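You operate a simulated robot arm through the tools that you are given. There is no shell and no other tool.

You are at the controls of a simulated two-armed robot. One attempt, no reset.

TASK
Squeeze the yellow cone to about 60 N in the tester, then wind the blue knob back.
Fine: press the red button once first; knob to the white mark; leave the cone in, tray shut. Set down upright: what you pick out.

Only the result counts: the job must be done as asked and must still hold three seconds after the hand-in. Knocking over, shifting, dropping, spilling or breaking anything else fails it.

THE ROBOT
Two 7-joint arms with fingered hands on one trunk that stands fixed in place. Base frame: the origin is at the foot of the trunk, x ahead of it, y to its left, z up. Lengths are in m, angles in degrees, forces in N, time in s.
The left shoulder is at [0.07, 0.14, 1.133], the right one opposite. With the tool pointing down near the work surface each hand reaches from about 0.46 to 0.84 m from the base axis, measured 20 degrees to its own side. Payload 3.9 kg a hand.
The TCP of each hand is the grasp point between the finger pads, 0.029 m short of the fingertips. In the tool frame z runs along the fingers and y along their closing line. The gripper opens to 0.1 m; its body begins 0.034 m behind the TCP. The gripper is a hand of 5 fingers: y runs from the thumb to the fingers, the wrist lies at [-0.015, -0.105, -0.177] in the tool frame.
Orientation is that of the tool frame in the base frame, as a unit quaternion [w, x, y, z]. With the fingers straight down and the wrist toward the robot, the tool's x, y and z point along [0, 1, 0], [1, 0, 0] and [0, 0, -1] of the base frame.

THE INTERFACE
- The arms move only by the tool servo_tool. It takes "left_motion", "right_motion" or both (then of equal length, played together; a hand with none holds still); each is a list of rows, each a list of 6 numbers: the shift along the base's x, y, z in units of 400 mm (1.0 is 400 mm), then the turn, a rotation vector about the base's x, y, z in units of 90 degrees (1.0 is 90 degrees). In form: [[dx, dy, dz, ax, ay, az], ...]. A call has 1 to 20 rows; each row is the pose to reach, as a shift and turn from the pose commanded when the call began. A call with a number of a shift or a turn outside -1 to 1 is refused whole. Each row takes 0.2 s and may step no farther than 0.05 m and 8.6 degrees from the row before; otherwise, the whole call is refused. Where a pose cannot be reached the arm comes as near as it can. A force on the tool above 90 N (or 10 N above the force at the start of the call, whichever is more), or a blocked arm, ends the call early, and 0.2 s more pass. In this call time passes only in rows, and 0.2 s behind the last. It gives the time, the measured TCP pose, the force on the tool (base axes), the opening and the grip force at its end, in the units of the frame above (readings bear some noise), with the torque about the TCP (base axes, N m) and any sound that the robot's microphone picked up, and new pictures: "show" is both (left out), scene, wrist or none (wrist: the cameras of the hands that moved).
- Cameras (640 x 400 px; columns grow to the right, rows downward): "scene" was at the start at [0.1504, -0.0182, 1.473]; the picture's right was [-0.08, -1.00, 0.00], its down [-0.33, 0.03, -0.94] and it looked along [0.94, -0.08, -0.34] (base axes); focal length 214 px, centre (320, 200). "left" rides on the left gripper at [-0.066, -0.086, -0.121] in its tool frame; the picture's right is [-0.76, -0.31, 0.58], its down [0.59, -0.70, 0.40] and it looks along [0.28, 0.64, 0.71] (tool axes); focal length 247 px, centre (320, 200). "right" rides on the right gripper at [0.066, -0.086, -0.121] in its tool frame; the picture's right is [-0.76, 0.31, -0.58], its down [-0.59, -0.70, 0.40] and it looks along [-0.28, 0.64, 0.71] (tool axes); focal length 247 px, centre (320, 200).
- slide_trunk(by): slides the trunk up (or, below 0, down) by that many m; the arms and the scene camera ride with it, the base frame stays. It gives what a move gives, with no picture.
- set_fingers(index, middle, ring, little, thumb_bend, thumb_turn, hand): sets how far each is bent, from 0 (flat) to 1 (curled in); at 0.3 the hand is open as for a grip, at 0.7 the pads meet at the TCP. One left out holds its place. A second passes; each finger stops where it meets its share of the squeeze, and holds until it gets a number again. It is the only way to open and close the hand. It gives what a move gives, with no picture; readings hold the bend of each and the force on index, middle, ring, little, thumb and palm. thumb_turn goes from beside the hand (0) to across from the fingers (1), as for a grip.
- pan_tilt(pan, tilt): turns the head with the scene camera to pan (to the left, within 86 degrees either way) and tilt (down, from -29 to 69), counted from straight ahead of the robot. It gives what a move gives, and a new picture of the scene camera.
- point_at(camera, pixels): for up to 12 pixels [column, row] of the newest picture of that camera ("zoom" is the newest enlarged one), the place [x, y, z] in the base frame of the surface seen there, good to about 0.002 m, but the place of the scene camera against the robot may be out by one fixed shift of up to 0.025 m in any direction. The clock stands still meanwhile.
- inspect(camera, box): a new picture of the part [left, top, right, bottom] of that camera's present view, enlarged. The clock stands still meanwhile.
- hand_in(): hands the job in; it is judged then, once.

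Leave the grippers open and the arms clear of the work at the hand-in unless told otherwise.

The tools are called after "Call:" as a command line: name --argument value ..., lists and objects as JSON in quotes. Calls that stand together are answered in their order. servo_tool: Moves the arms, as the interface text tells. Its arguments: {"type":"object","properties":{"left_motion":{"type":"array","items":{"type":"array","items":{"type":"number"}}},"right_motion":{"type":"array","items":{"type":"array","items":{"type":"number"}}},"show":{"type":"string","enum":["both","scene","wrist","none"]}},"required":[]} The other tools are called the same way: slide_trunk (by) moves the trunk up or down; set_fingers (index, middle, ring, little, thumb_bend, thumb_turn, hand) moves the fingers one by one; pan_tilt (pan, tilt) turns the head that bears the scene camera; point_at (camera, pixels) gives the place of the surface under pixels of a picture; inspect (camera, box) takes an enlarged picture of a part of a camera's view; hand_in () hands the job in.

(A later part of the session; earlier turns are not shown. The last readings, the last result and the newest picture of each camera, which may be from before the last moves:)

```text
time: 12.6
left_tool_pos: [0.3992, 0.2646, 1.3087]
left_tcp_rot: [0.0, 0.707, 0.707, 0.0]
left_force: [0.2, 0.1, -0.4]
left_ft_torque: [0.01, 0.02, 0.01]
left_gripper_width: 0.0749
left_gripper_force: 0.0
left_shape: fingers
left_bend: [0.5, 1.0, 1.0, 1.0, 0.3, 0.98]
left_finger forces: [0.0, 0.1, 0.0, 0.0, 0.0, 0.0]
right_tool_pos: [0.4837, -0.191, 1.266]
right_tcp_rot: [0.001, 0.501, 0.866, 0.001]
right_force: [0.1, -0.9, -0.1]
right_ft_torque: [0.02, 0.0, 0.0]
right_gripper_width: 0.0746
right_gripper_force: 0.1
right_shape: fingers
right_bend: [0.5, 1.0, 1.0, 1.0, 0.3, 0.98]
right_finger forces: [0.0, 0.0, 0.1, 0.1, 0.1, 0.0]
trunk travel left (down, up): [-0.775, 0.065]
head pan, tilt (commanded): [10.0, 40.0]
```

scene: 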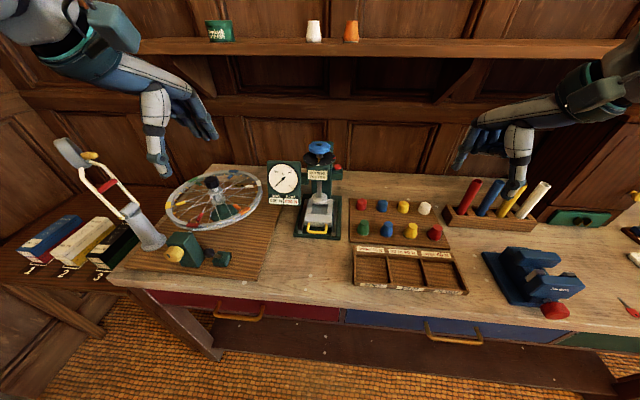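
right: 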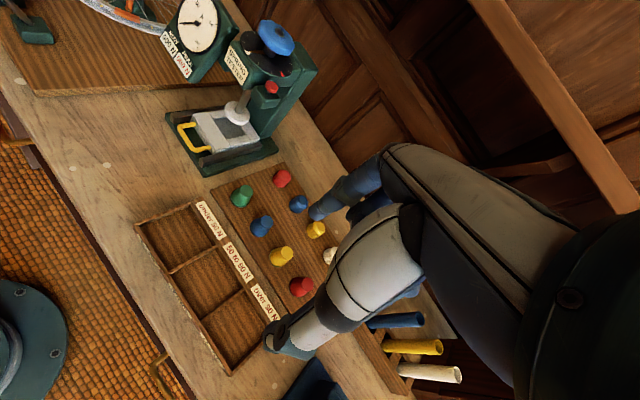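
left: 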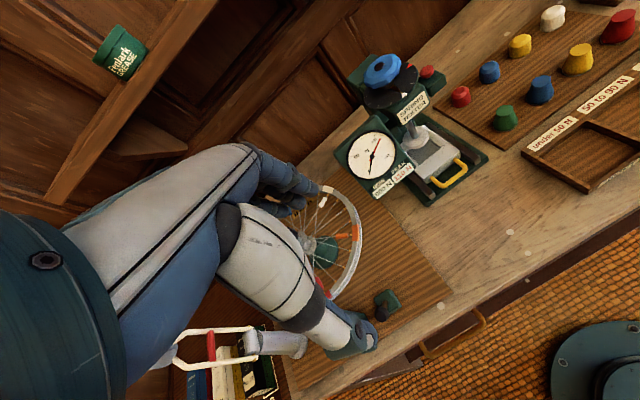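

Right hand is clear. Left hand is now in pointing shape. Before lowering it to the handle I check the dial plate's position for clearance.

Call:
point_at --camera "scene" --pixels '[[285, 178], [270, 166], [299, 163], [299, 203], [270, 204], [317, 174], [317, 200], [316, 235]]'

Call:
servo_tool --left_motion '[[0.06, -0.05, -0.02, 0, 0, 0], [0.12, -0.1, -0.06, 0, 0, 0], [0.18, -0.16, -0.12, 0, 0, 0], [0.24, -0.22, -0.18, 0, 0, 0], [0.3, -0.28, -0.24, 0, 0, 0], [0.36, -0.33, -0.3, 0, 0, 0], [0.4, -0.37, -0.37, 0, 0, 0], [0.4, -0.38, -0.47, 0, 0, 0]]' --show "both"

```text
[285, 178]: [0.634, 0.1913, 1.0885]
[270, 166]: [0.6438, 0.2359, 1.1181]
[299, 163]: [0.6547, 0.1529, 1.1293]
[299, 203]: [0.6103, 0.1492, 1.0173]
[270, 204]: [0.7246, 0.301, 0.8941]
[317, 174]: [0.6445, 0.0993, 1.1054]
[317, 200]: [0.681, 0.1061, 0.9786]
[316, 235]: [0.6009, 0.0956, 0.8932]
```

```text
time: 14.4
left_tool_pos: [0.5605, 0.1093, 1.1203]
left_tcp_rot: [0.0, 0.707, 0.707, 0.001]
left_force: [-0.6, 0.1, 0.5]
left_ft_torque: [0.0, -0.01, -0.01]
left_gripper_width: 0.0745
left_gripper_force: 0.1
left_shape: fingers
left_bend: [0.5, 1.0, 1.0, 1.0, 0.3, 0.98]
left_finger forces: [0.0, 0.1, 0.0, 0.0, 0.0, 0.0]
right_tool_pos: [0.4839, -0.1924, 1.2654]
right_tcp_rot: [0.001, 0.501, 0.865, 0.001]
right_force: [1.4, -1.0, 0.7]
right_ft_torque: [0.04, 0.04, -0.02]
right_gripper_width: 0.0749
right_gripper_force: 0.1
right_shape: fingers
right_bend: [0.5, 1.0, 1.0, 1.0, 0.3, 0.98]
right_finger forces: [0.0, 0.0, 0.0, 0.0, 0.0, 0.0]
trunk travel left (down, up): [-0.775, 0.065]
head pan, tilt (commanded): [10.0, 40.0]
```

scene: 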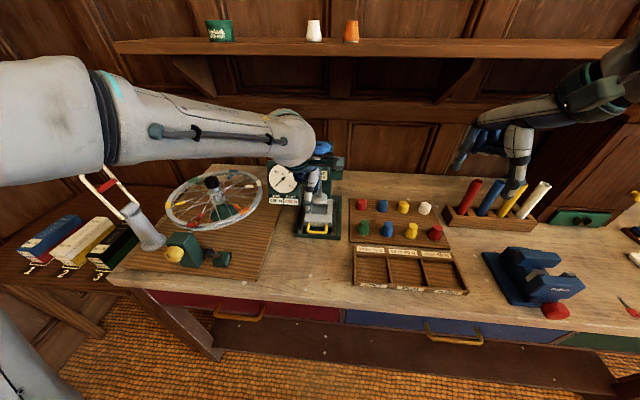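
left: 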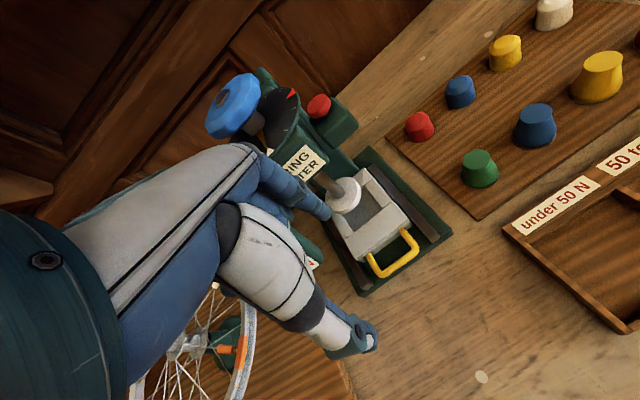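

The dial plate's lower right corner is near (0.61, 0.164, 1.02), so the left hand's knuckles could come close. Let me zoom on the left hand to see its extent.

Call:
inspect --camera "scene" --box '[260, 130, 350, 245]'

Call:
inspect --camera "right" --box '[100, 0, 330, 180]'

```text
3.48 times, centred on (305, 188) of scene
```

zoom: 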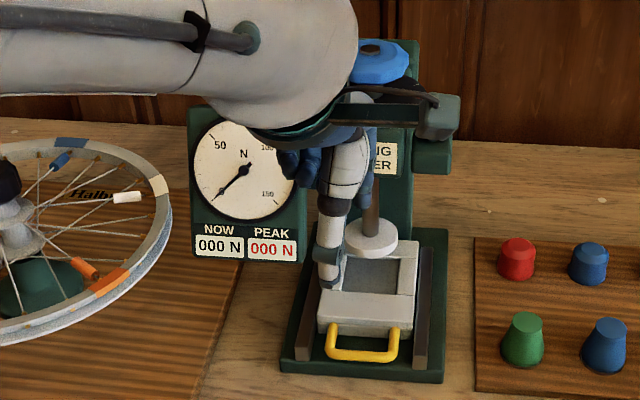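

```text
2.22 times, centred on (215, 90) of right
```

zoom: 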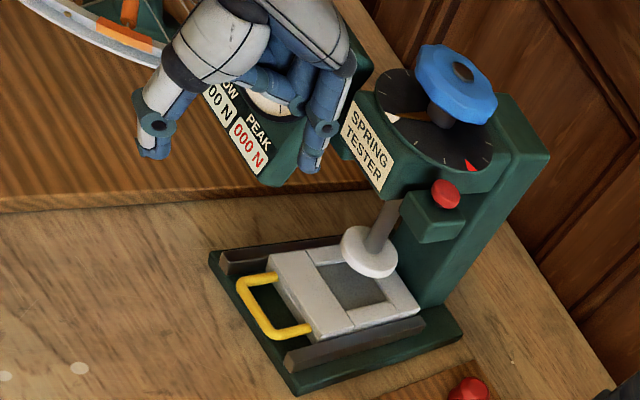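

The right camera gives a good side view. I'll measure left index tip, knuckles, and dial plate edges in it.

Call:
point_at --camera "zoom" --pixels '[[312, 165], [313, 150], [322, 128], [330, 95], [340, 60], [285, 85], [275, 183], [300, 180], [155, 150], [250, 310], [305, 330], [262, 280]]'

```text
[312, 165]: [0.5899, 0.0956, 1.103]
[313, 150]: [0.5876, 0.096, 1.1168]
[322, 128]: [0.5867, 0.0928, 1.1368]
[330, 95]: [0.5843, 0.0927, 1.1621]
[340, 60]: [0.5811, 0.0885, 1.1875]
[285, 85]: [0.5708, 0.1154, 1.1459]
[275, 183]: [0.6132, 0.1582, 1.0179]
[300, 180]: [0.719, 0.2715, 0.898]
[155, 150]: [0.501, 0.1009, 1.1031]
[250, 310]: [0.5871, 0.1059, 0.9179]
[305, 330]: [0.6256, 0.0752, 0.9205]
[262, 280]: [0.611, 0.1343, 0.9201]
```

The left index stands about 3 cm ahead of the TCP and the dial plate's bottom edge is at z≈1.018. I'll yaw the left hand 20° counter-clockwise (moves its other knuckles away from the dial plate) and come down in front of the tester to z≈0.99, staying short of the handle, then check.

Call:
servo_tool --left_motion '[[-0.02, -0.01, 0, 0, 0, 0.08], [-0.03, -0.025, -0.02, 0, 0, 0.15], [-0.03, -0.038, -0.07, 0, 0, 0.222], [-0.03, -0.038, -0.16, 0, 0, 0.222], [-0.03, -0.038, -0.25, 0, 0, 0.222], [-0.03, -0.038, -0.33, 0, 0, 0.222]]' --show "both"

Call:
inspect --camera "right" --box '[100, 0, 330, 180]'

```text
time: 15.8
left_tool_pos: [0.5528, 0.0933, 1.002]
left_tcp_rot: [0.02, 0.571, 0.82, -0.013]
left_force: [0.3, 0.0, 0.2]
left_ft_torque: [-0.04, 0.02, 0.0]
left_gripper_width: 0.0745
left_gripper_force: 0.1
left_shape: fingers
left_bend: [0.5, 1.0, 1.0, 1.0, 0.3, 0.98]
left_finger forces: [0.1, 0.1, 0.0, 0.0, 0.0, 0.0]
right_tool_pos: [0.4824, -0.1909, 1.2658]
right_tcp_rot: [0.0, 0.501, 0.865, 0.001]
right_force: [0.0, 0.7, -0.9]
right_ft_torque: [0.03, 0.0, 0.03]
right_gripper_width: 0.0745
right_gripper_force: 0.1
right_shape: fingers
right_bend: [0.5, 1.0, 1.0, 1.0, 0.3, 0.98]
right_finger forces: [0.1, 0.1, 0.0, 0.0, 0.0, 0.1]
trunk travel left (down, up): [-0.775, 0.065]
head pan, tilt (commanded): [10.0, 40.0]
```

scene: 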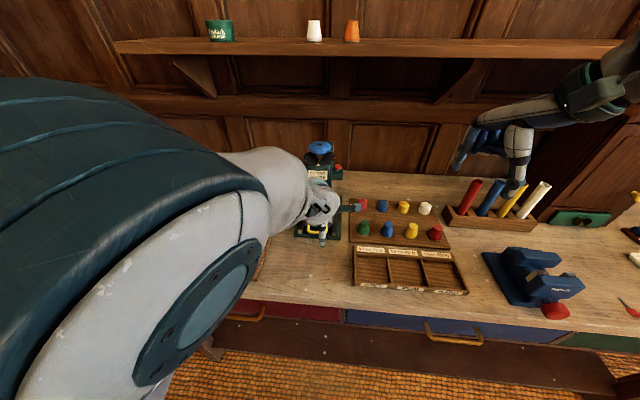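
left: 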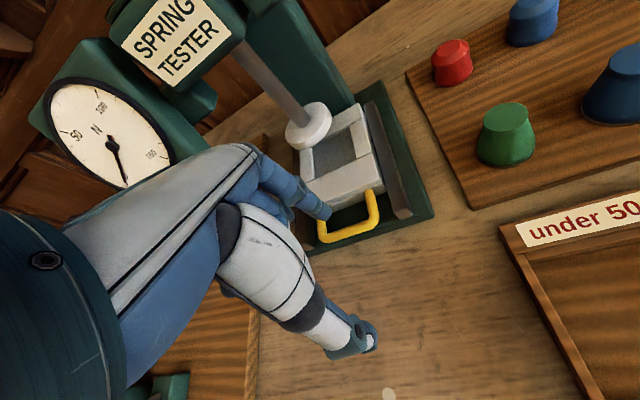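

```text
2.22 times, centred on (215, 90) of right
```

zoom: 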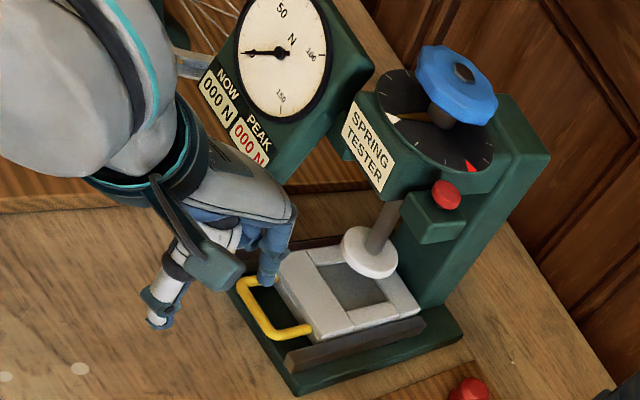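

The left arm is at its limit with that inward yaw (z 1.002 instead of 0.989). The right hand, yawed inward, suits the handle better and stays clear of the dial plate. I'll take the left hand back up and away first.

Call:
servo_tool --left_motion '[[0, 0, 0.1, 0, 0, 0], [-0.02, 0, 0.2, 0, 0, -0.07], [-0.06, 0.03, 0.3, 0, 0, -0.14], [-0.12, 0.09, 0.38, 0, 0, -0.222], [-0.18, 0.16, 0.46, 0, 0, -0.222], [-0.24, 0.23, 0.54, 0, 0, -0.222], [-0.3, 0.3, 0.62, 0, 0, -0.222], [-0.35, 0.37, 0.7, 0, 0, -0.222], [-0.37, 0.44, 0.78, 0, 0, -0.222]]' --show "scene"

```text
time: 17.8
left_tool_pos: [0.399, 0.2724, 1.3005]
left_tcp_rot: [0.0, 0.707, 0.707, 0.0]
left_force: [0.3, -0.5, 0.3]
left_ft_torque: [0.0, -0.04, 0.0]
left_gripper_width: 0.0747
left_gripper_force: 0.0
left_shape: fingers
left_bend: [0.5, 1.0, 1.0, 1.0, 0.3, 0.98]
left_finger forces: [0.0, 0.1, 0.0, 0.0, 0.1, 0.1]
right_tool_pos: [0.4829, -0.1899, 1.2635]
right_tcp_rot: [0.002, 0.5, 0.866, 0.001]
right_force: [0.9, -0.8, -0.2]
right_ft_torque: [-0.03, 0.03, -0.02]
right_gripper_width: 0.0747
right_gripper_force: 0.1
right_shape: fingers
right_bend: [0.5, 1.0, 1.0, 1.0, 0.3, 0.98]
right_finger forces: [0.0, 0.0, 0.1, 0.0, 0.1, 0.1]
trunk travel left (down, up): [-0.775, 0.065]
head pan, tilt (commanded): [10.0, 40.0]
```

scene: 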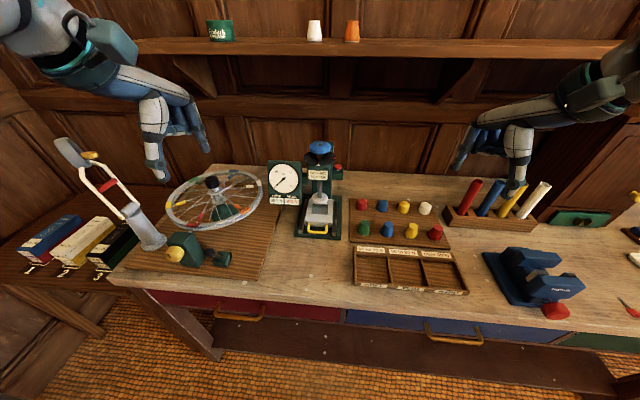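

Now the right hand (index out, yaw 30°) goes over to the handle: hover with the index about 5 cm above the U of the yellow handle.

Call:
servo_tool --right_motion '[[0.03, 0.1, -0.02, 0, 0, 0], [0.06, 0.2, -0.06, 0, 0, 0], [0.09, 0.3, -0.11, 0, 0, 0], [0.12, 0.4, -0.17, 0, 0, 0], [0.15, 0.49, -0.24, 0, 0, 0], [0.18, 0.57, -0.32, 0, 0, 0], [0.2, 0.64, -0.41, 0, 0, 0], [0.22, 0.68, -0.52, 0, 0, 0], [0.227, 0.68, -0.64, 0, 0, 0]]' --show "both"

Call:
inspect --camera "right" --box '[180, 120, 380, 280]'

```text
time: 19.8
left_tool_pos: [0.4006, 0.272, 1.2999]
left_tcp_rot: [0.001, 0.707, 0.707, 0.0]
left_force: [-0.4, 0.0, 0.2]
left_ft_torque: [0.01, 0.01, 0.01]
left_gripper_width: 0.075
left_gripper_force: 0.0
left_shape: fingers
left_bend: [0.5, 1.0, 1.0, 1.0, 0.3, 0.98]
left_finger forces: [0.0, 0.0, 0.1, 0.1, 0.0, 0.0]
right_tool_pos: [0.5757, 0.0809, 1.0098]
right_tcp_rot: [0.0, 0.501, 0.866, 0.0]
right_force: [0.0, 0.3, 0.0]
right_ft_torque: [-0.02, 0.02, 0.0]
right_gripper_width: 0.0747
right_gripper_force: 0.0
right_shape: fingers
right_bend: [0.5, 1.0, 1.0, 1.0, 0.3, 0.98]
right_finger forces: [0.0, 0.0, 0.1, 0.1, 0.0, 0.0]
trunk travel left (down, up): [-0.775, 0.065]
head pan, tilt (commanded): [10.0, 40.0]
```

scene: 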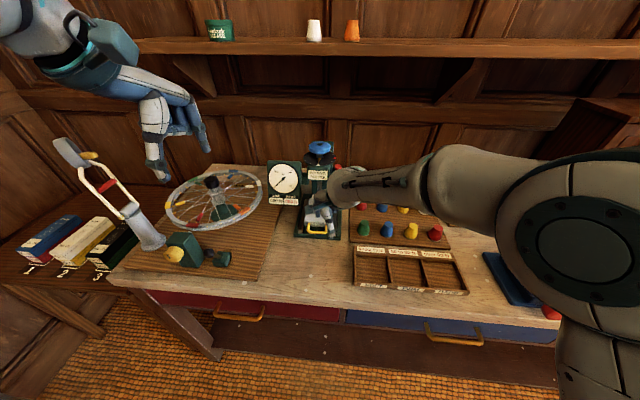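
right: 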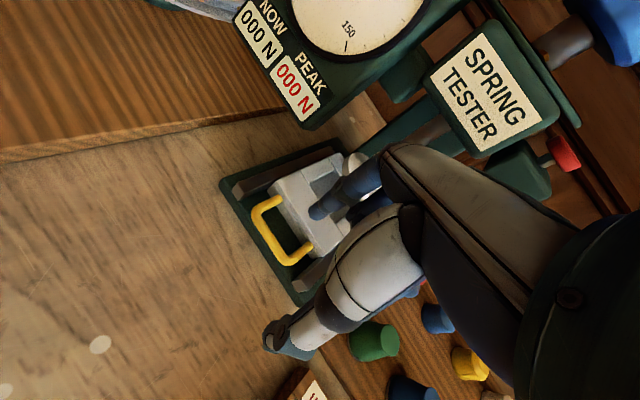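

```text
2.50 times, centred on (280, 200) of right
```

zoom: 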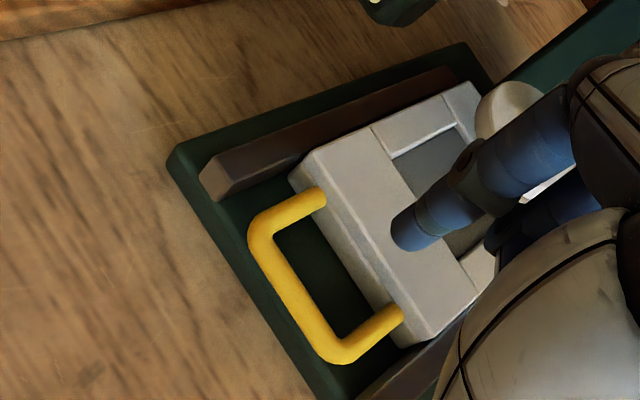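

Reachable here. Let me measure handle corners and finger in this closer view.

Call:
point_at --camera "zoom" --pixels '[[262, 240], [340, 345], [300, 295], [315, 200], [395, 318], [330, 270], [345, 300], [410, 230], [400, 245], [425, 222], [300, 180], [410, 330]]'

```text
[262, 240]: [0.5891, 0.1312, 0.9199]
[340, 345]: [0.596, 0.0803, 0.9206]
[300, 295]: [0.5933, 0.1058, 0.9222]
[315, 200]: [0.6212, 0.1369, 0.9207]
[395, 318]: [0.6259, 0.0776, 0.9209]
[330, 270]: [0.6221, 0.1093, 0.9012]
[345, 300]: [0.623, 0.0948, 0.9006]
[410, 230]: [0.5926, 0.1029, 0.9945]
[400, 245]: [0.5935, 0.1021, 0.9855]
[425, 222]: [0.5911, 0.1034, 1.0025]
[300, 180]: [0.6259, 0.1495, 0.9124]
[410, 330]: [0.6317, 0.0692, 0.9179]
```

Handle bar at x≈0.593, tray front face x≈0.629, U centre ≈ (0.613, 0.107). Index centre now ≈ (0.601, 0.103). I shift 12 mm ahead, 4 mm left and lower the fingertip into the U to about z 0.905.

Call:
servo_tool --right_motion '[[0.03, 0.01, 0, 0, 0, 0], [0.03, 0.01, -0.08, 0, 0, 0], [0.03, 0.01, -0.14, 0, 0, 0], [0.03, 0.01, -0.18, 0, 0, 0], [0.03, 0.01, -0.198, 0, 0, 0]]' --show "wrist"

Call:
inspect --camera "right" --box '[180, 120, 380, 280]'

```text
time: 21.0
left_tool_pos: [0.4, 0.271, 1.3018]
left_tcp_rot: [0.0, 0.707, 0.708, 0.0]
left_force: [0.5, 0.6, 0.3]
left_ft_torque: [0.01, -0.03, 0.0]
left_gripper_width: 0.0746
left_gripper_force: 0.0
left_shape: fingers
left_bend: [0.5, 1.0, 1.0, 1.0, 0.3, 0.98]
left_finger forces: [0.0, 0.0, 0.0, 0.0, 0.0, 0.0]
right_tool_pos: [0.5875, 0.0858, 0.93]
right_tcp_rot: [0.001, 0.501, 0.865, 0.001]
right_force: [0.4, 0.3, 0.0]
right_ft_torque: [-0.04, 0.0, 0.01]
right_gripper_width: 0.0749
right_gripper_force: 0.1
right_shape: fingers
right_bend: [0.5, 1.0, 1.0, 1.0, 0.3, 0.98]
right_finger forces: [0.1, 0.0, 0.1, 0.0, 0.0, 0.0]
trunk travel left (down, up): [-0.775, 0.065]
head pan, tilt (commanded): [10.0, 40.0]
```

right: 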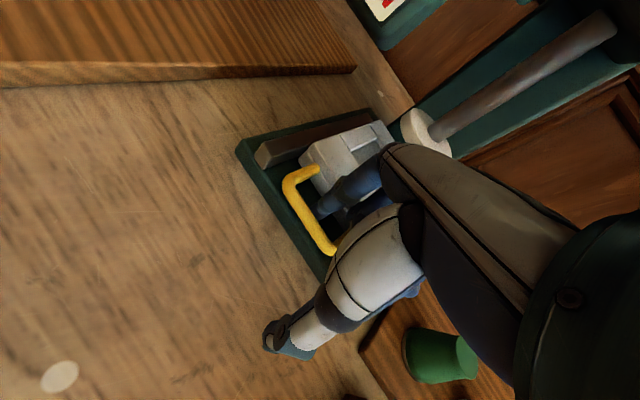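

```text
2.50 times, centred on (280, 200) of right
```

zoom: 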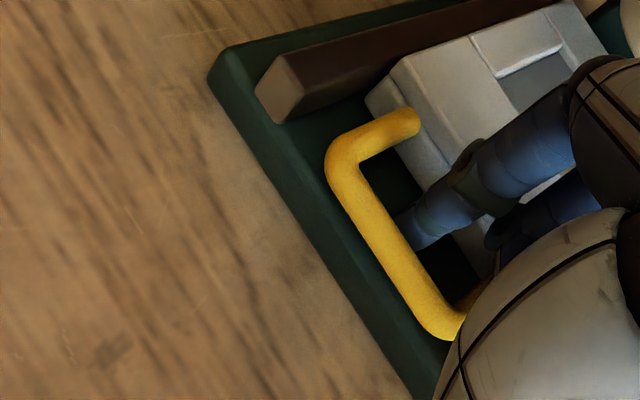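

The fingertip is behind the bar inside the U, with no contact force. I pull slowly toward the robot along the tray's axis (slightly to the right: −x with −0.08 y).

Call:
servo_tool --right_motion '[[-0.025, -0.002, 0, 0, 0, 0], [-0.05, -0.004, 0, 0, 0, 0], [-0.075, -0.006, 0, 0, 0, 0], [-0.1, -0.008, 0, 0, 0, 0], [-0.125, -0.01, 0, 0, 0, 0], [-0.15, -0.012, 0, 0, 0, 0]]' --show "both"

```text
time: 22.4
left_tool_pos: [0.3992, 0.2701, 1.2991]
left_tcp_rot: [-0.001, 0.707, 0.707, 0.0]
left_force: [0.1, -0.3, -0.3]
left_ft_torque: [0.03, 0.01, -0.02]
left_gripper_width: 0.075
left_gripper_force: 0.1
left_shape: fingers
left_bend: [0.5, 1.0, 1.0, 1.0, 0.3, 0.98]
left_finger forces: [0.1, 0.0, 0.1, 0.0, 0.0, 0.0]
right_tool_pos: [0.5286, 0.0788, 0.9324]
right_tcp_rot: [-0.002, 0.504, 0.864, 0.004]
right_force: [0.4, 1.0, -0.5]
right_ft_torque: [0.01, 0.0, -0.01]
right_gripper_width: 0.0753
right_gripper_force: 0.0
right_shape: fingers
right_bend: [0.5, 1.0, 1.0, 1.0, 0.3, 0.98]
right_finger forces: [0.5, 0.0, 0.0, 0.0, 0.0, 0.0]
trunk travel left (down, up): [-0.775, 0.065]
head pan, tilt (commanded): [10.0, 40.0]
```

scene: 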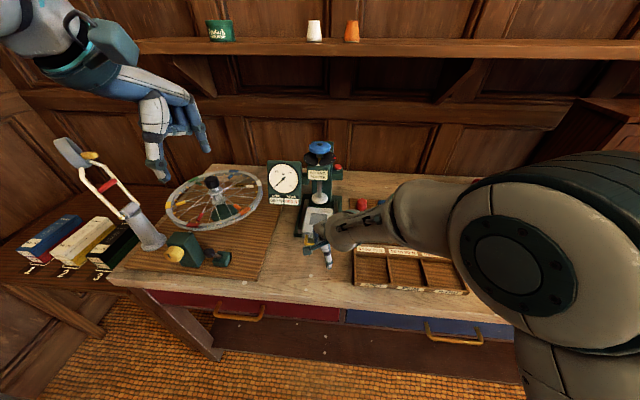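
right: 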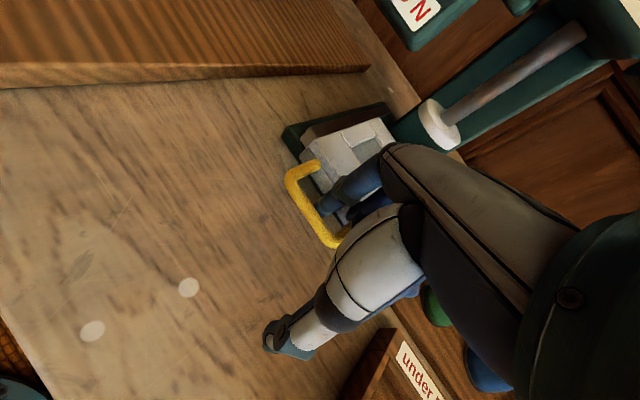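

The tray slides easily (finger force 0.5 N), about 5 cm out so far. I continue pulling in small steps.

Call:
servo_tool --right_motion '[[-0.025, -0.002, 0, 0, 0, 0], [-0.05, -0.004, 0, 0, 0, 0], [-0.075, -0.006, 0, 0, 0, 0]]' --show "wrist"

Call:
inspect --camera "right" --box '[220, 80, 480, 260]'

```text
time: 23.2
left_tool_pos: [0.3988, 0.271, 1.3]
left_tcp_rot: [0.0, 0.708, 0.707, 0.0]
left_force: [0.3, -0.2, -0.3]
left_ft_torque: [-0.03, -0.01, -0.01]
left_gripper_width: 0.0748
left_gripper_force: 0.0
left_shape: fingers
left_bend: [0.5, 1.0, 1.0, 1.0, 0.3, 0.98]
left_finger forces: [0.0, 0.0, 0.0, 0.0, 0.1, 0.0]
right_tool_pos: [0.4991, 0.0775, 0.9337]
right_tcp_rot: [-0.001, 0.502, 0.865, 0.005]
right_force: [0.0, -0.3, 0.1]
right_ft_torque: [-0.01, -0.01, -0.02]
right_gripper_width: 0.0754
right_gripper_force: 0.3
right_shape: fingers
right_bend: [0.5, 1.0, 1.0, 1.0, 0.3, 0.98]
right_finger forces: [0.5, 0.0, 0.0, 0.0, 0.0, 0.1]
trunk travel left (down, up): [-0.775, 0.065]
head pan, tilt (commanded): [10.0, 40.0]
```

right: 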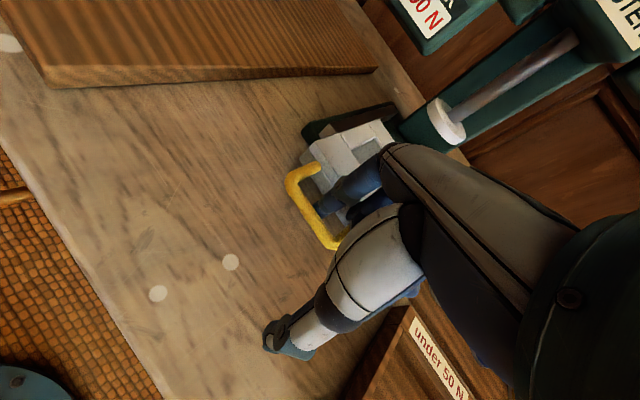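

```text
2.22 times, centred on (350, 170) of right
```

zoom: 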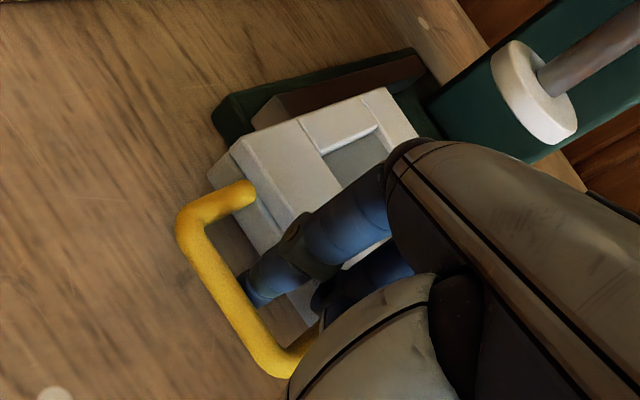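

Now about 8 cm out. I measure pocket and ram positions to judge clearance.

Call:
point_at --camera "zoom" --pixels '[[325, 155], [372, 132], [350, 170], [380, 100], [410, 130], [300, 200], [225, 165], [520, 95], [505, 80], [545, 135], [210, 250], [400, 75]]'

```text
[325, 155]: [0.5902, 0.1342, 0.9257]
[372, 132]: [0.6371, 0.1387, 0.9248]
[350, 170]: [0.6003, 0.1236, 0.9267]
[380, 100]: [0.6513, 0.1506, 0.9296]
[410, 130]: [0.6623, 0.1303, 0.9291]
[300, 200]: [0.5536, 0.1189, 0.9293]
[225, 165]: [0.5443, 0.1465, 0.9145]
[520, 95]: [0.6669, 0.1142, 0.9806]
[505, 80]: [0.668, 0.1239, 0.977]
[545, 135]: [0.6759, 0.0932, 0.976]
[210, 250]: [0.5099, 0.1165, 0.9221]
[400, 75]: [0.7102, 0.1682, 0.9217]
```

Pocket spans x≈0.590–0.637 with the ram's front edge at 0.667. I'd like a little more room: pull 2 cm more, gently, watching for a stop.

Call:
servo_tool --right_motion '[[-0.0175, -0.0015, 0, 0, 0, 0], [-0.035, -0.003, 0, 0, 0, 0], [-0.05, -0.004, 0, 0, 0, 0]]' --show "wrist"

Call:
inspect --camera "right" --box '[220, 80, 480, 260]'

```text
time: 24.0
left_tool_pos: [0.3994, 0.2724, 1.2997]
left_tcp_rot: [0.0, 0.707, 0.707, 0.0]
left_force: [0.1, 0.0, 0.2]
left_ft_torque: [0.01, -0.01, -0.03]
left_gripper_width: 0.0742
left_gripper_force: 0.2
left_shape: fingers
left_bend: [0.5, 1.0, 1.0, 1.0, 0.3, 0.98]
left_finger forces: [0.1, 0.1, 0.0, 0.0, 0.1, 0.0]
right_tool_pos: [0.4782, 0.0774, 0.9341]
right_tcp_rot: [-0.002, 0.502, 0.865, 0.003]
right_force: [0.5, -0.6, 1.0]
right_ft_torque: [0.0, -0.01, 0.01]
right_gripper_width: 0.075
right_gripper_force: 0.5
right_shape: fingers
right_bend: [0.5, 1.0, 1.0, 1.0, 0.3, 0.98]
right_finger forces: [0.5, 0.1, 0.0, 0.0, 0.0, 0.0]
trunk travel left (down, up): [-0.775, 0.065]
head pan, tilt (commanded): [10.0, 40.0]
```

right: 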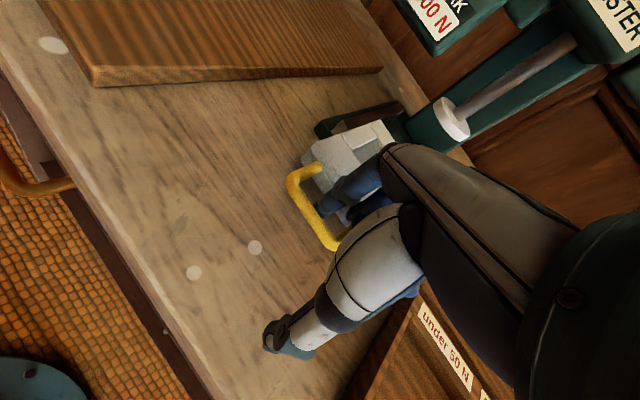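

```text
2.22 times, centred on (350, 170) of right
```

zoom: 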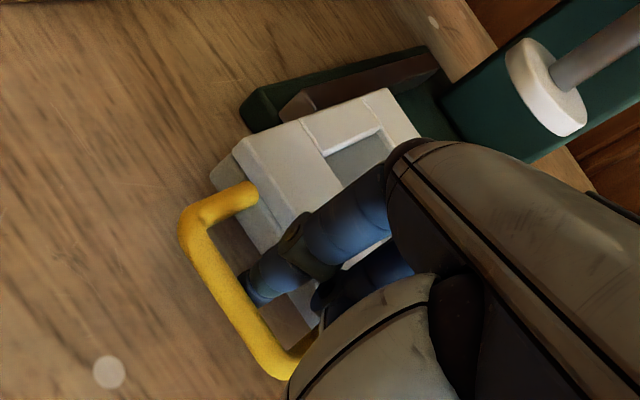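

The tray is about 10 cm out. I release the handle (6 mm ahead, then straight up) and carry the right hand over above the yellow cone at about z 1.05.

Call:
servo_tool --right_motion '[[0.015, 0.001, 0, 0, 0, 0], [0.015, 0.001, 0.08, 0, 0, 0], [0.015, 0.001, 0.18, 0, 0, 0], [0.03, -0.05, 0.27, 0, 0, 0], [0.09, -0.141, 0.275, 0, 0, 0], [0.15, -0.232, 0.28, 0, 0, 0], [0.21, -0.323, 0.285, 0, 0, 0], [0.27, -0.413, 0.29, 0, 0, 0], [0.33, -0.504, 0.295, 0, 0, 0], [0.39, -0.595, 0.3, 0, 0, 0], [0.45, -0.686, 0.3, 0, 0, 0]]' --show "none"

Call:
set_fingers --hand "right" --index 0.42 --middle 0.42 --ring 1.0 --little 1.0 --thumb_bend 0.42 --thumb_turn 1.0

Call:
inspect --camera "right" --box '[0, 0, 640, 400]'

Call:
inspect --camera "scene" --box '[260, 130, 480, 300]'

```text
time: 26.4
left_tool_pos: [0.4014, 0.269, 1.3001]
left_tcp_rot: [0.0, 0.707, 0.707, 0.001]
left_force: [-0.9, 0.4, -0.3]
left_ft_torque: [0.0, 0.0, 0.02]
left_gripper_width: 0.0747
left_gripper_force: 0.1
left_shape: fingers
left_bend: [0.5, 1.0, 1.0, 1.0, 0.3, 0.98]
left_finger forces: [0.0, 0.0, 0.0, 0.0, 0.0, 0.0]
right_tool_pos: [0.6583, -0.1997, 1.0493]
right_tcp_rot: [-0.002, 0.501, 0.865, 0.0]
right_force: [0.2, -1.3, 0.2]
right_ft_torque: [0.03, 0.01, -0.03]
right_gripper_width: 0.0745
right_gripper_force: 0.0
right_shape: fingers
right_bend: [0.5, 1.0, 1.0, 1.0, 0.3, 0.98]
right_finger forces: [0.0, 0.1, 0.0, 0.1, 0.0, 0.0]
trunk travel left (down, up): [-0.775, 0.065]
head pan, tilt (commanded): [10.0, 40.0]
```

```text
time: 27.4
left_tool_pos: [0.4002, 0.2717, 1.3007]
left_tcp_rot: [-0.001, 0.707, 0.708, 0.0]
left_force: [-0.2, -0.1, -0.2]
left_ft_torque: [-0.02, 0.05, 0.01]
left_gripper_width: 0.0744
left_gripper_force: 0.0
left_shape: fingers
left_bend: [0.5, 1.0, 1.0, 1.0, 0.3, 0.98]
left_finger forces: [0.0, 0.0, 0.0, 0.1, 0.0, 0.0]
right_tool_pos: [0.6576, -0.1963, 1.051]
right_tcp_rot: [0.001, 0.501, 0.866, 0.001]
right_force: [0.0, -0.4, -0.9]
right_ft_torque: [0.01, 0.0, 0.04]
right_gripper_width: 0.0699
right_gripper_force: 0.1
right_shape: fingers
right_bend: [0.42, 0.42, 1.0, 1.0, 0.42, 0.99]
right_finger forces: [0.0, 0.0, 0.0, 0.0, 0.1, 0.1]
trunk travel left (down, up): [-0.775, 0.065]
head pan, tilt (commanded): [10.0, 40.0]
```

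```text
1.00 times, centred on (320, 200) of right (not enlarged: the box is as wide or as high as the picture)
```

zoom: 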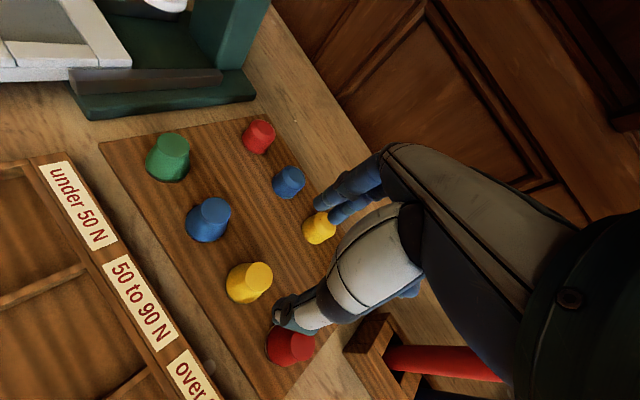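

```text
2.35 times, centred on (370, 215) of scene
```

zoom: 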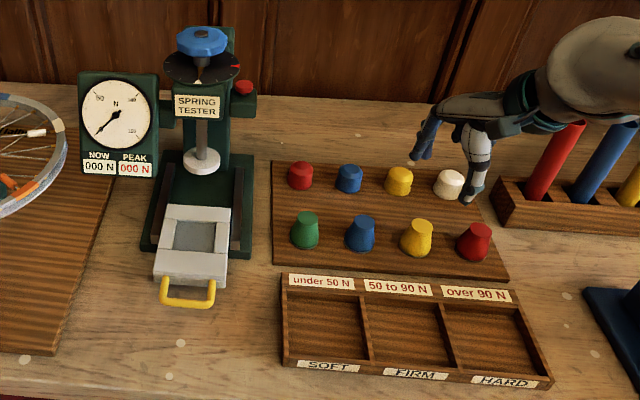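

The tray stands open, everything else undisturbed. Now I measure the yellow cone precisely in the right wrist view (top near (258,273)).

Call:
inspect --camera "right" --box '[190, 220, 310, 320]'

```text
4.00 times, centred on (250, 270) of right
```

zoom: 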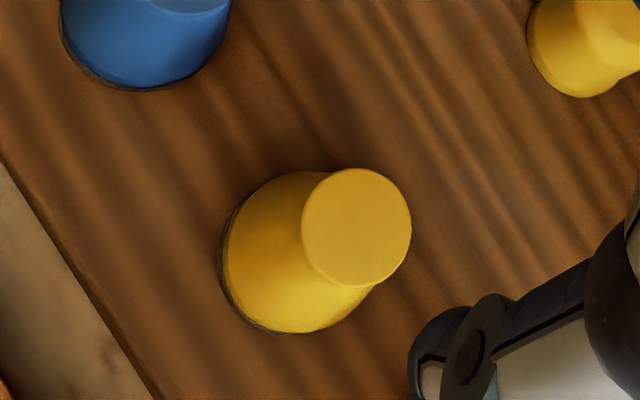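

Call:
point_at --camera "zoom" --pixels '[[357, 225], [315, 235], [400, 215], [350, 178], [360, 278], [235, 250], [285, 322], [255, 205], [220, 280], [310, 330], [435, 360], [150, 390]]'

Call:
point_at --camera "right" --pixels '[[323, 203], [345, 185], [335, 212], [282, 313], [295, 320], [310, 310], [206, 213], [292, 343], [210, 180], [145, 290]]'

```text
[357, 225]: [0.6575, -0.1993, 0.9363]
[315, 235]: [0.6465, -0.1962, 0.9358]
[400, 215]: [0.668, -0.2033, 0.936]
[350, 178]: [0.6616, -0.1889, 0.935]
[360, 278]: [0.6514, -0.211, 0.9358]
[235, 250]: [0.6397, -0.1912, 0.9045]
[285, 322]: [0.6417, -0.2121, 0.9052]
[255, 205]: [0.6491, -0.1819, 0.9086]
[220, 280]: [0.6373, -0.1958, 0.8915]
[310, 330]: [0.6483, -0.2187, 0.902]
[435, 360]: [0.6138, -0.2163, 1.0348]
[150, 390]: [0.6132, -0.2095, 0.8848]
```

```text
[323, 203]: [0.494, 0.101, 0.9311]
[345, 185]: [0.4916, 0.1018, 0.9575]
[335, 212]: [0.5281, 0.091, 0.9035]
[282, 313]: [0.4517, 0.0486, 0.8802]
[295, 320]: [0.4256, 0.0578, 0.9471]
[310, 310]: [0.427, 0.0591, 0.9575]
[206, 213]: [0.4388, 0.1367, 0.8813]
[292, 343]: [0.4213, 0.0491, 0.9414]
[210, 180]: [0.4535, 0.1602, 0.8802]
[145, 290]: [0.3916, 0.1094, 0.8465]
```

Cone top centre (0.6575, −0.1995, 0.936), base radius ≈20 mm, top radius ≈12 mm. Now I check finger and thumb pad positions of the right hand.

Call:
inspect --camera "right" --box '[260, 150, 420, 350]'

```text
2.00 times, centred on (340, 250) of right
```

zoom: 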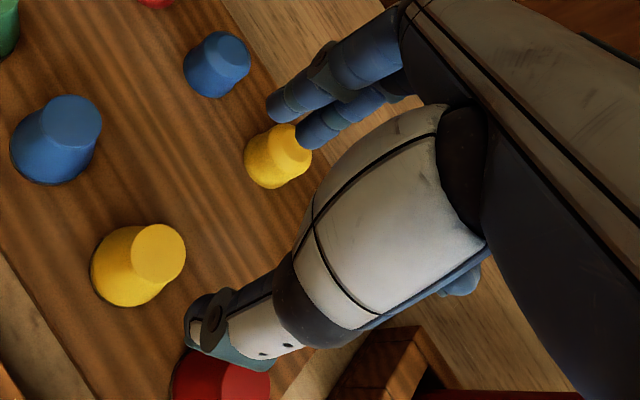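

Call:
point_at --camera "zoom" --pixels '[[275, 110], [290, 98], [310, 135], [325, 125], [335, 75], [195, 330], [215, 310], [240, 330], [260, 360], [200, 345]]'

```text
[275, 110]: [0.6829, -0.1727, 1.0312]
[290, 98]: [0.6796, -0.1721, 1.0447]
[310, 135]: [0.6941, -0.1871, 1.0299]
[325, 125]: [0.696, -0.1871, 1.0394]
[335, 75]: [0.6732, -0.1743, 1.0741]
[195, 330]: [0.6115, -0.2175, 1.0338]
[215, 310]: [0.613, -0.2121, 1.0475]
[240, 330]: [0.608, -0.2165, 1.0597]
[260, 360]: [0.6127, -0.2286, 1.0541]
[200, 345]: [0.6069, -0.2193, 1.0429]
```

Grip line lies 4 mm toward the middle finger from the TCP; I'll correct by (−2, +2 mm). First check the sorter tray's rear wall, which is near the thumb's path.

Call:
inspect --camera "right" --box '[30, 140, 290, 400]'

```text
1.54 times, centred on (160, 270) of right
```

zoom: 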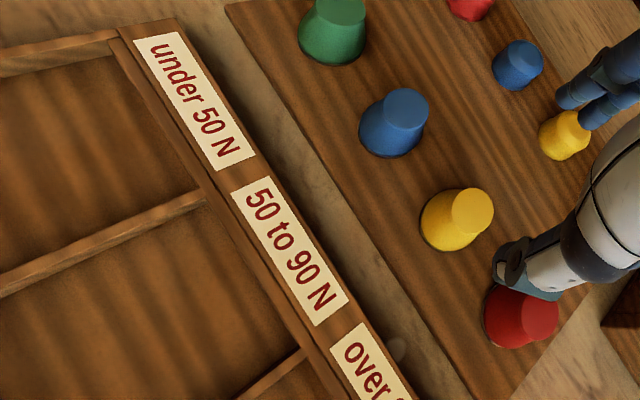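

Call:
point_at --camera "zoom" --pixels '[[290, 250], [340, 305], [360, 335], [270, 185], [380, 330], [530, 320], [540, 315], [590, 125]]'

```text
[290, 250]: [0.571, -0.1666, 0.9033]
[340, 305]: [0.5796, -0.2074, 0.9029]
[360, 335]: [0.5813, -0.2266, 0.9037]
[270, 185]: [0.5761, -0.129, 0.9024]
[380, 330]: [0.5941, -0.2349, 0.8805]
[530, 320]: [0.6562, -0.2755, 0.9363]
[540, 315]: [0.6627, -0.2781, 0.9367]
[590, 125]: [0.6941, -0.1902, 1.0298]
```

The sorter's rear wall is at x≈0.583, clear of the thumb. I descend over the yellow cone to TCP z≈0.927.

Call:
servo_tool --right_motion '[[-0.005, 0.005, -0.06, 0, 0, 0], [-0.005, 0.005, -0.14, 0, 0, 0], [-0.005, 0.005, -0.21, 0, 0, 0], [-0.005, 0.005, -0.26, 0, 0, 0], [-0.005, 0.005, -0.29, 0, 0, 0], [-0.005, 0.005, -0.308, 0, 0, 0]]' --show "both"

Call:
inspect --camera "right" --box '[240, 150, 420, 350]'

```text
time: 28.8
left_tool_pos: [0.4008, 0.2705, 1.3015]
left_tcp_rot: [0.0, 0.707, 0.707, 0.0]
left_force: [-1.1, -0.4, 0.0]
left_ft_torque: [-0.01, -0.01, 0.01]
left_gripper_width: 0.0749
left_gripper_force: 0.1
left_shape: fingers
left_bend: [0.5, 1.0, 1.0, 1.0, 0.3, 0.98]
left_finger forces: [0.0, 0.0, 0.0, 0.0, 0.1, 0.1]
right_tool_pos: [0.6556, -0.1959, 0.9275]
right_tcp_rot: [0.0, 0.5, 0.866, 0.001]
right_force: [-1.0, 0.0, 0.9]
right_ft_torque: [-0.01, -0.01, 0.02]
right_gripper_width: 0.0699
right_gripper_force: 0.0
right_shape: fingers
right_bend: [0.42, 0.42, 1.0, 1.0, 0.42, 0.99]
right_finger forces: [0.0, 0.0, 0.0, 0.1, 0.0, 0.0]
trunk travel left (down, up): [-0.775, 0.065]
head pan, tilt (commanded): [10.0, 40.0]
```

scene: 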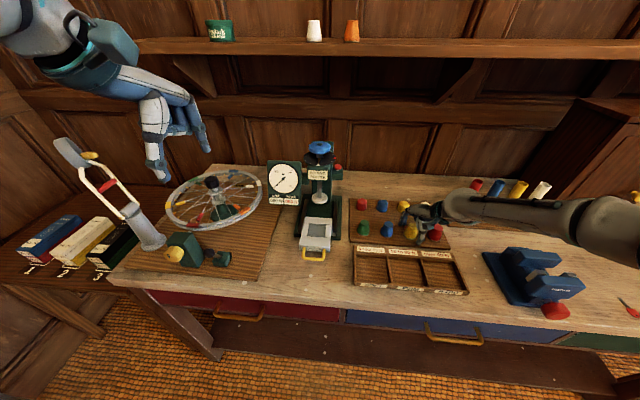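
right: 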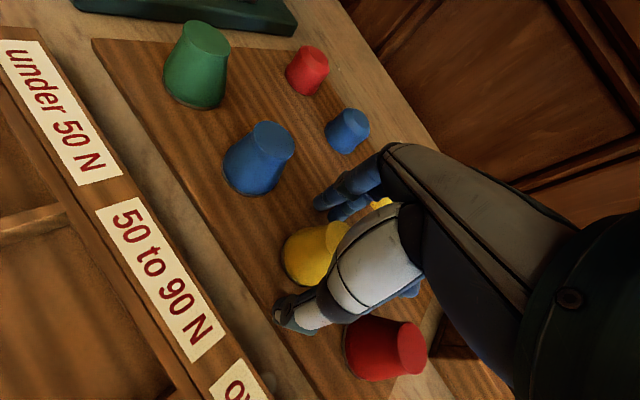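

```text
2.00 times, centred on (330, 250) of right
```

zoom: 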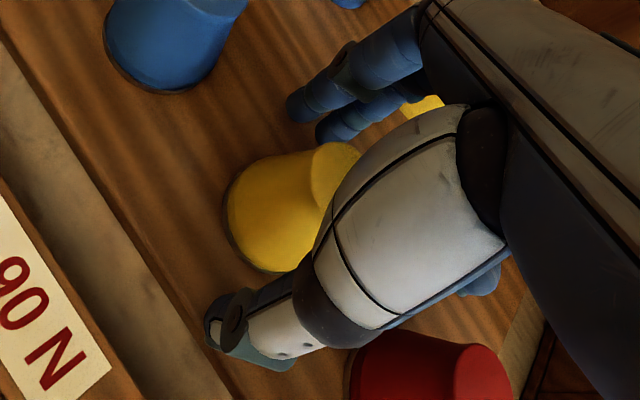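

The cone sits between the pads, no contact yet. I close index, middle and thumb together gently.

Call:
set_fingers --hand "right" --index 0.53 --middle 0.53 --thumb_bend 0.53

Call:
inspect --camera "right" --box '[240, 150, 420, 350]'

```text
time: 29.8
left_tool_pos: [0.3997, 0.2714, 1.3001]
left_tcp_rot: [0.0, 0.707, 0.707, 0.0]
left_force: [0.9, -0.1, 0.5]
left_ft_torque: [-0.04, 0.02, -0.02]
left_gripper_width: 0.0747
left_gripper_force: 0.0
left_shape: fingers
left_bend: [0.5, 1.0, 1.0, 1.0, 0.3, 0.98]
left_finger forces: [0.0, 0.0, 0.1, 0.1, 0.0, 0.1]
right_tool_pos: [0.6548, -0.196, 0.9267]
right_tcp_rot: [0.001, 0.501, 0.866, 0.001]
right_force: [-0.1, 0.2, -0.1]
right_ft_torque: [-0.01, 0.0, -0.01]
right_gripper_width: 0.0432
right_gripper_force: 0.1
right_shape: fingers
right_bend: [0.53, 0.53, 1.0, 1.0, 0.53, 1.0]
right_finger forces: [0.1, 0.0, 0.0, 0.0, 0.0, 0.0]
trunk travel left (down, up): [-0.775, 0.065]
head pan, tilt (commanded): [10.0, 40.0]
```

```text
2.00 times, centred on (330, 250) of right
```

zoom: 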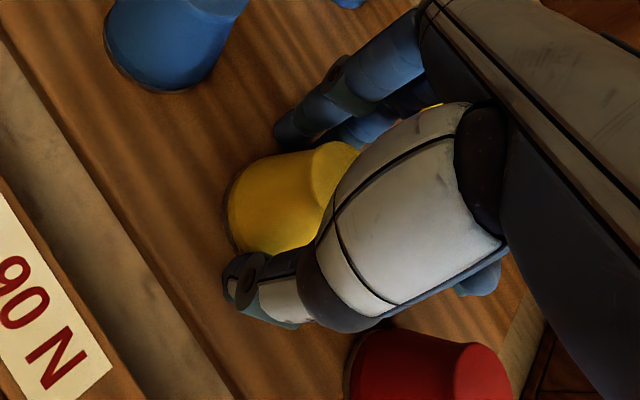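

Still just clear on both sides, evenly. Closing further to grip.

Call:
set_fingers --hand "right" --index 0.62 --middle 0.62 --thumb_bend 0.62

Call:
inspect --camera "right" --box '[240, 150, 420, 350]'

```text
time: 30.8
left_tool_pos: [0.3994, 0.2717, 1.3]
left_tcp_rot: [0.0, 0.707, 0.708, 0.0]
left_force: [0.8, -0.4, 0.3]
left_ft_torque: [-0.02, 0.0, -0.02]
left_gripper_width: 0.0748
left_gripper_force: 0.0
left_shape: fingers
left_bend: [0.5, 1.0, 1.0, 1.0, 0.3, 0.98]
left_finger forces: [0.0, 0.0, 0.0, 0.1, 0.0, 0.0]
right_tool_pos: [0.6542, -0.1958, 0.9271]
right_tcp_rot: [0.0, 0.501, 0.865, 0.0]
right_force: [0.2, 0.5, 0.7]
right_ft_torque: [-0.01, -0.02, 0.0]
right_gripper_width: 0.034
right_gripper_force: 5.8
right_shape: fingers
right_bend: [0.59, 0.58, 1.0, 1.0, 0.57, 1.0]
right_finger forces: [2.7, 3.1, 0.1, 0.0, 5.2, 0.1]
trunk travel left (down, up): [-0.775, 0.065]
head pan, tilt (commanded): [10.0, 40.0]
```

```text
2.00 times, centred on (330, 250) of right
```

zoom: 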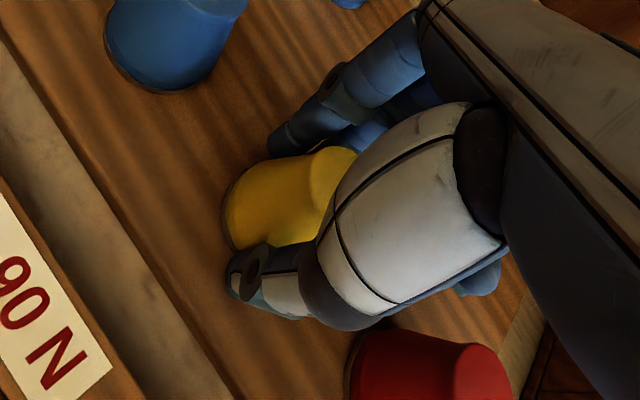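

Gripped: width 34 mm, 5.8 N (index 2.7, middle 3.1, thumb 5.2). I lift slowly 2 cm and look.

Call:
servo_tool --right_motion '[[0, 0, 0.01, 0, 0, 0], [0, 0, 0.025, 0, 0, 0], [0, 0, 0.05, 0, 0, 0]]' --show "wrist"

Call:
inspect --camera "right" --box '[240, 150, 420, 350]'

Call:
inspect --camera "scene" --box '[370, 180, 480, 260]'

```text
time: 31.6
left_tool_pos: [0.3989, 0.2727, 1.3007]
left_tcp_rot: [0.0, 0.707, 0.707, 0.0]
left_force: [0.1, -0.8, 0.8]
left_ft_torque: [-0.02, -0.01, 0.0]
left_gripper_width: 0.0745
left_gripper_force: 0.0
left_shape: fingers
left_bend: [0.5, 1.0, 1.0, 1.0, 0.3, 0.98]
left_finger forces: [0.1, 0.0, 0.0, 0.0, 0.1, 0.1]
right_tool_pos: [0.655, -0.1962, 0.9458]
right_tcp_rot: [0.0, 0.5, 0.866, 0.001]
right_force: [0.8, -0.6, -0.5]
right_ft_torque: [0.01, -0.04, -0.04]
right_gripper_width: 0.0341
right_gripper_force: 4.8
right_shape: fingers
right_bend: [0.59, 0.58, 1.0, 1.0, 0.57, 1.0]
right_finger forces: [2.4, 2.9, 0.0, 0.0, 5.3, 0.0]
trunk travel left (down, up): [-0.775, 0.065]
head pan, tilt (commanded): [10.0, 40.0]
```

right: 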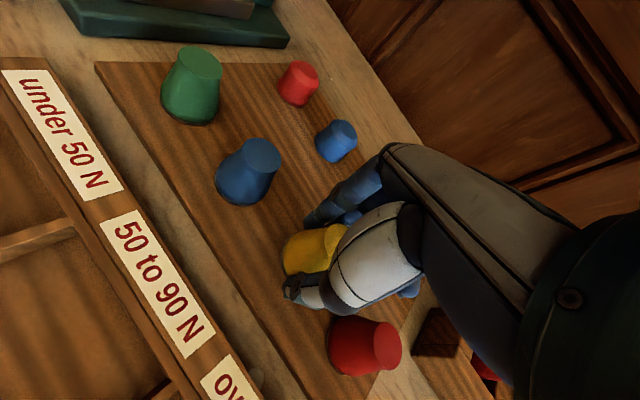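

```text
2.00 times, centred on (330, 250) of right
```

zoom: 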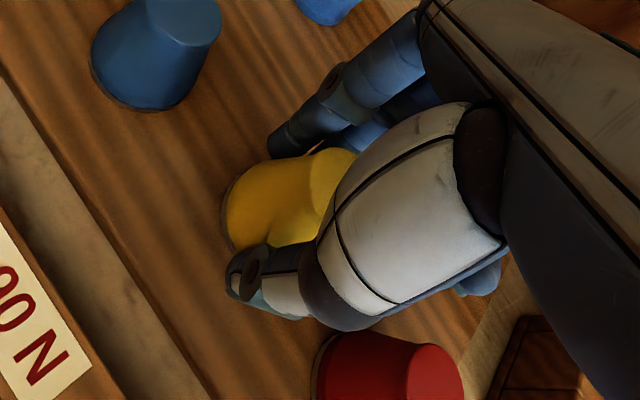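

```text
5.00 times, centred on (425, 220) of scene
```

zoom: 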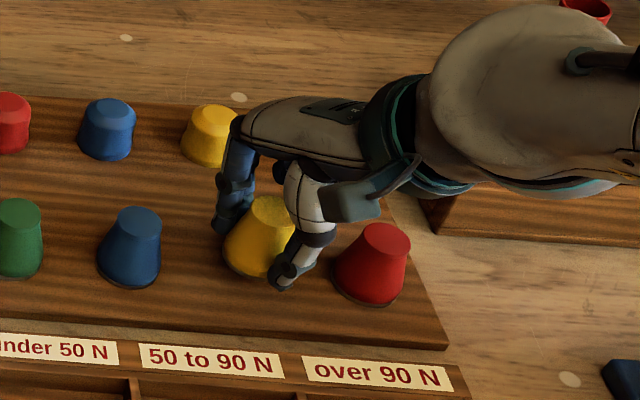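

The cone lifts with the hand and stays upright. I now measure the open pocket with the left wrist camera before carrying the cone there.

Call:
inspect --camera "left" --box '[340, 60, 520, 220]'

```text
2.50 times, centred on (430, 140) of left
```

zoom: 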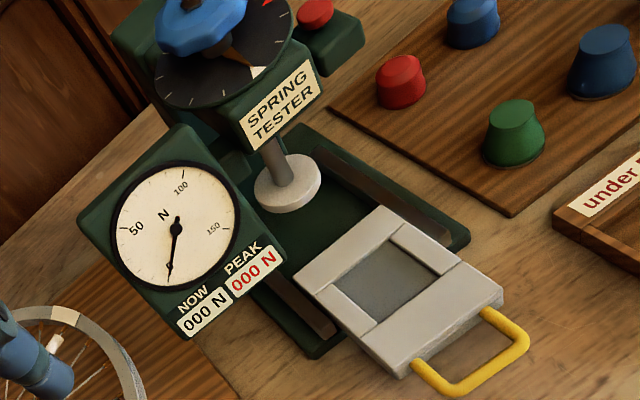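

Call:
point_at --camera "zoom" --pixels '[[392, 240], [437, 277], [374, 320], [332, 286], [385, 280], [378, 212], [498, 298], [407, 368], [300, 275], [288, 190], [288, 255], [320, 190]]'

```text
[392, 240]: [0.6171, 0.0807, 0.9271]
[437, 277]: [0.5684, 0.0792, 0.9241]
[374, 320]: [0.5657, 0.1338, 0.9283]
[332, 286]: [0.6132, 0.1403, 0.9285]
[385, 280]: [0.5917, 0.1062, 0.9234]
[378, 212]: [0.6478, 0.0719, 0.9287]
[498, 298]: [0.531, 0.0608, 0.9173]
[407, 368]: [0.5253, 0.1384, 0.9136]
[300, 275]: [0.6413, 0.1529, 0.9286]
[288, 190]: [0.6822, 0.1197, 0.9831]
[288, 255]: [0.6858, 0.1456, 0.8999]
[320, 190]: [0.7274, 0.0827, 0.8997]
```

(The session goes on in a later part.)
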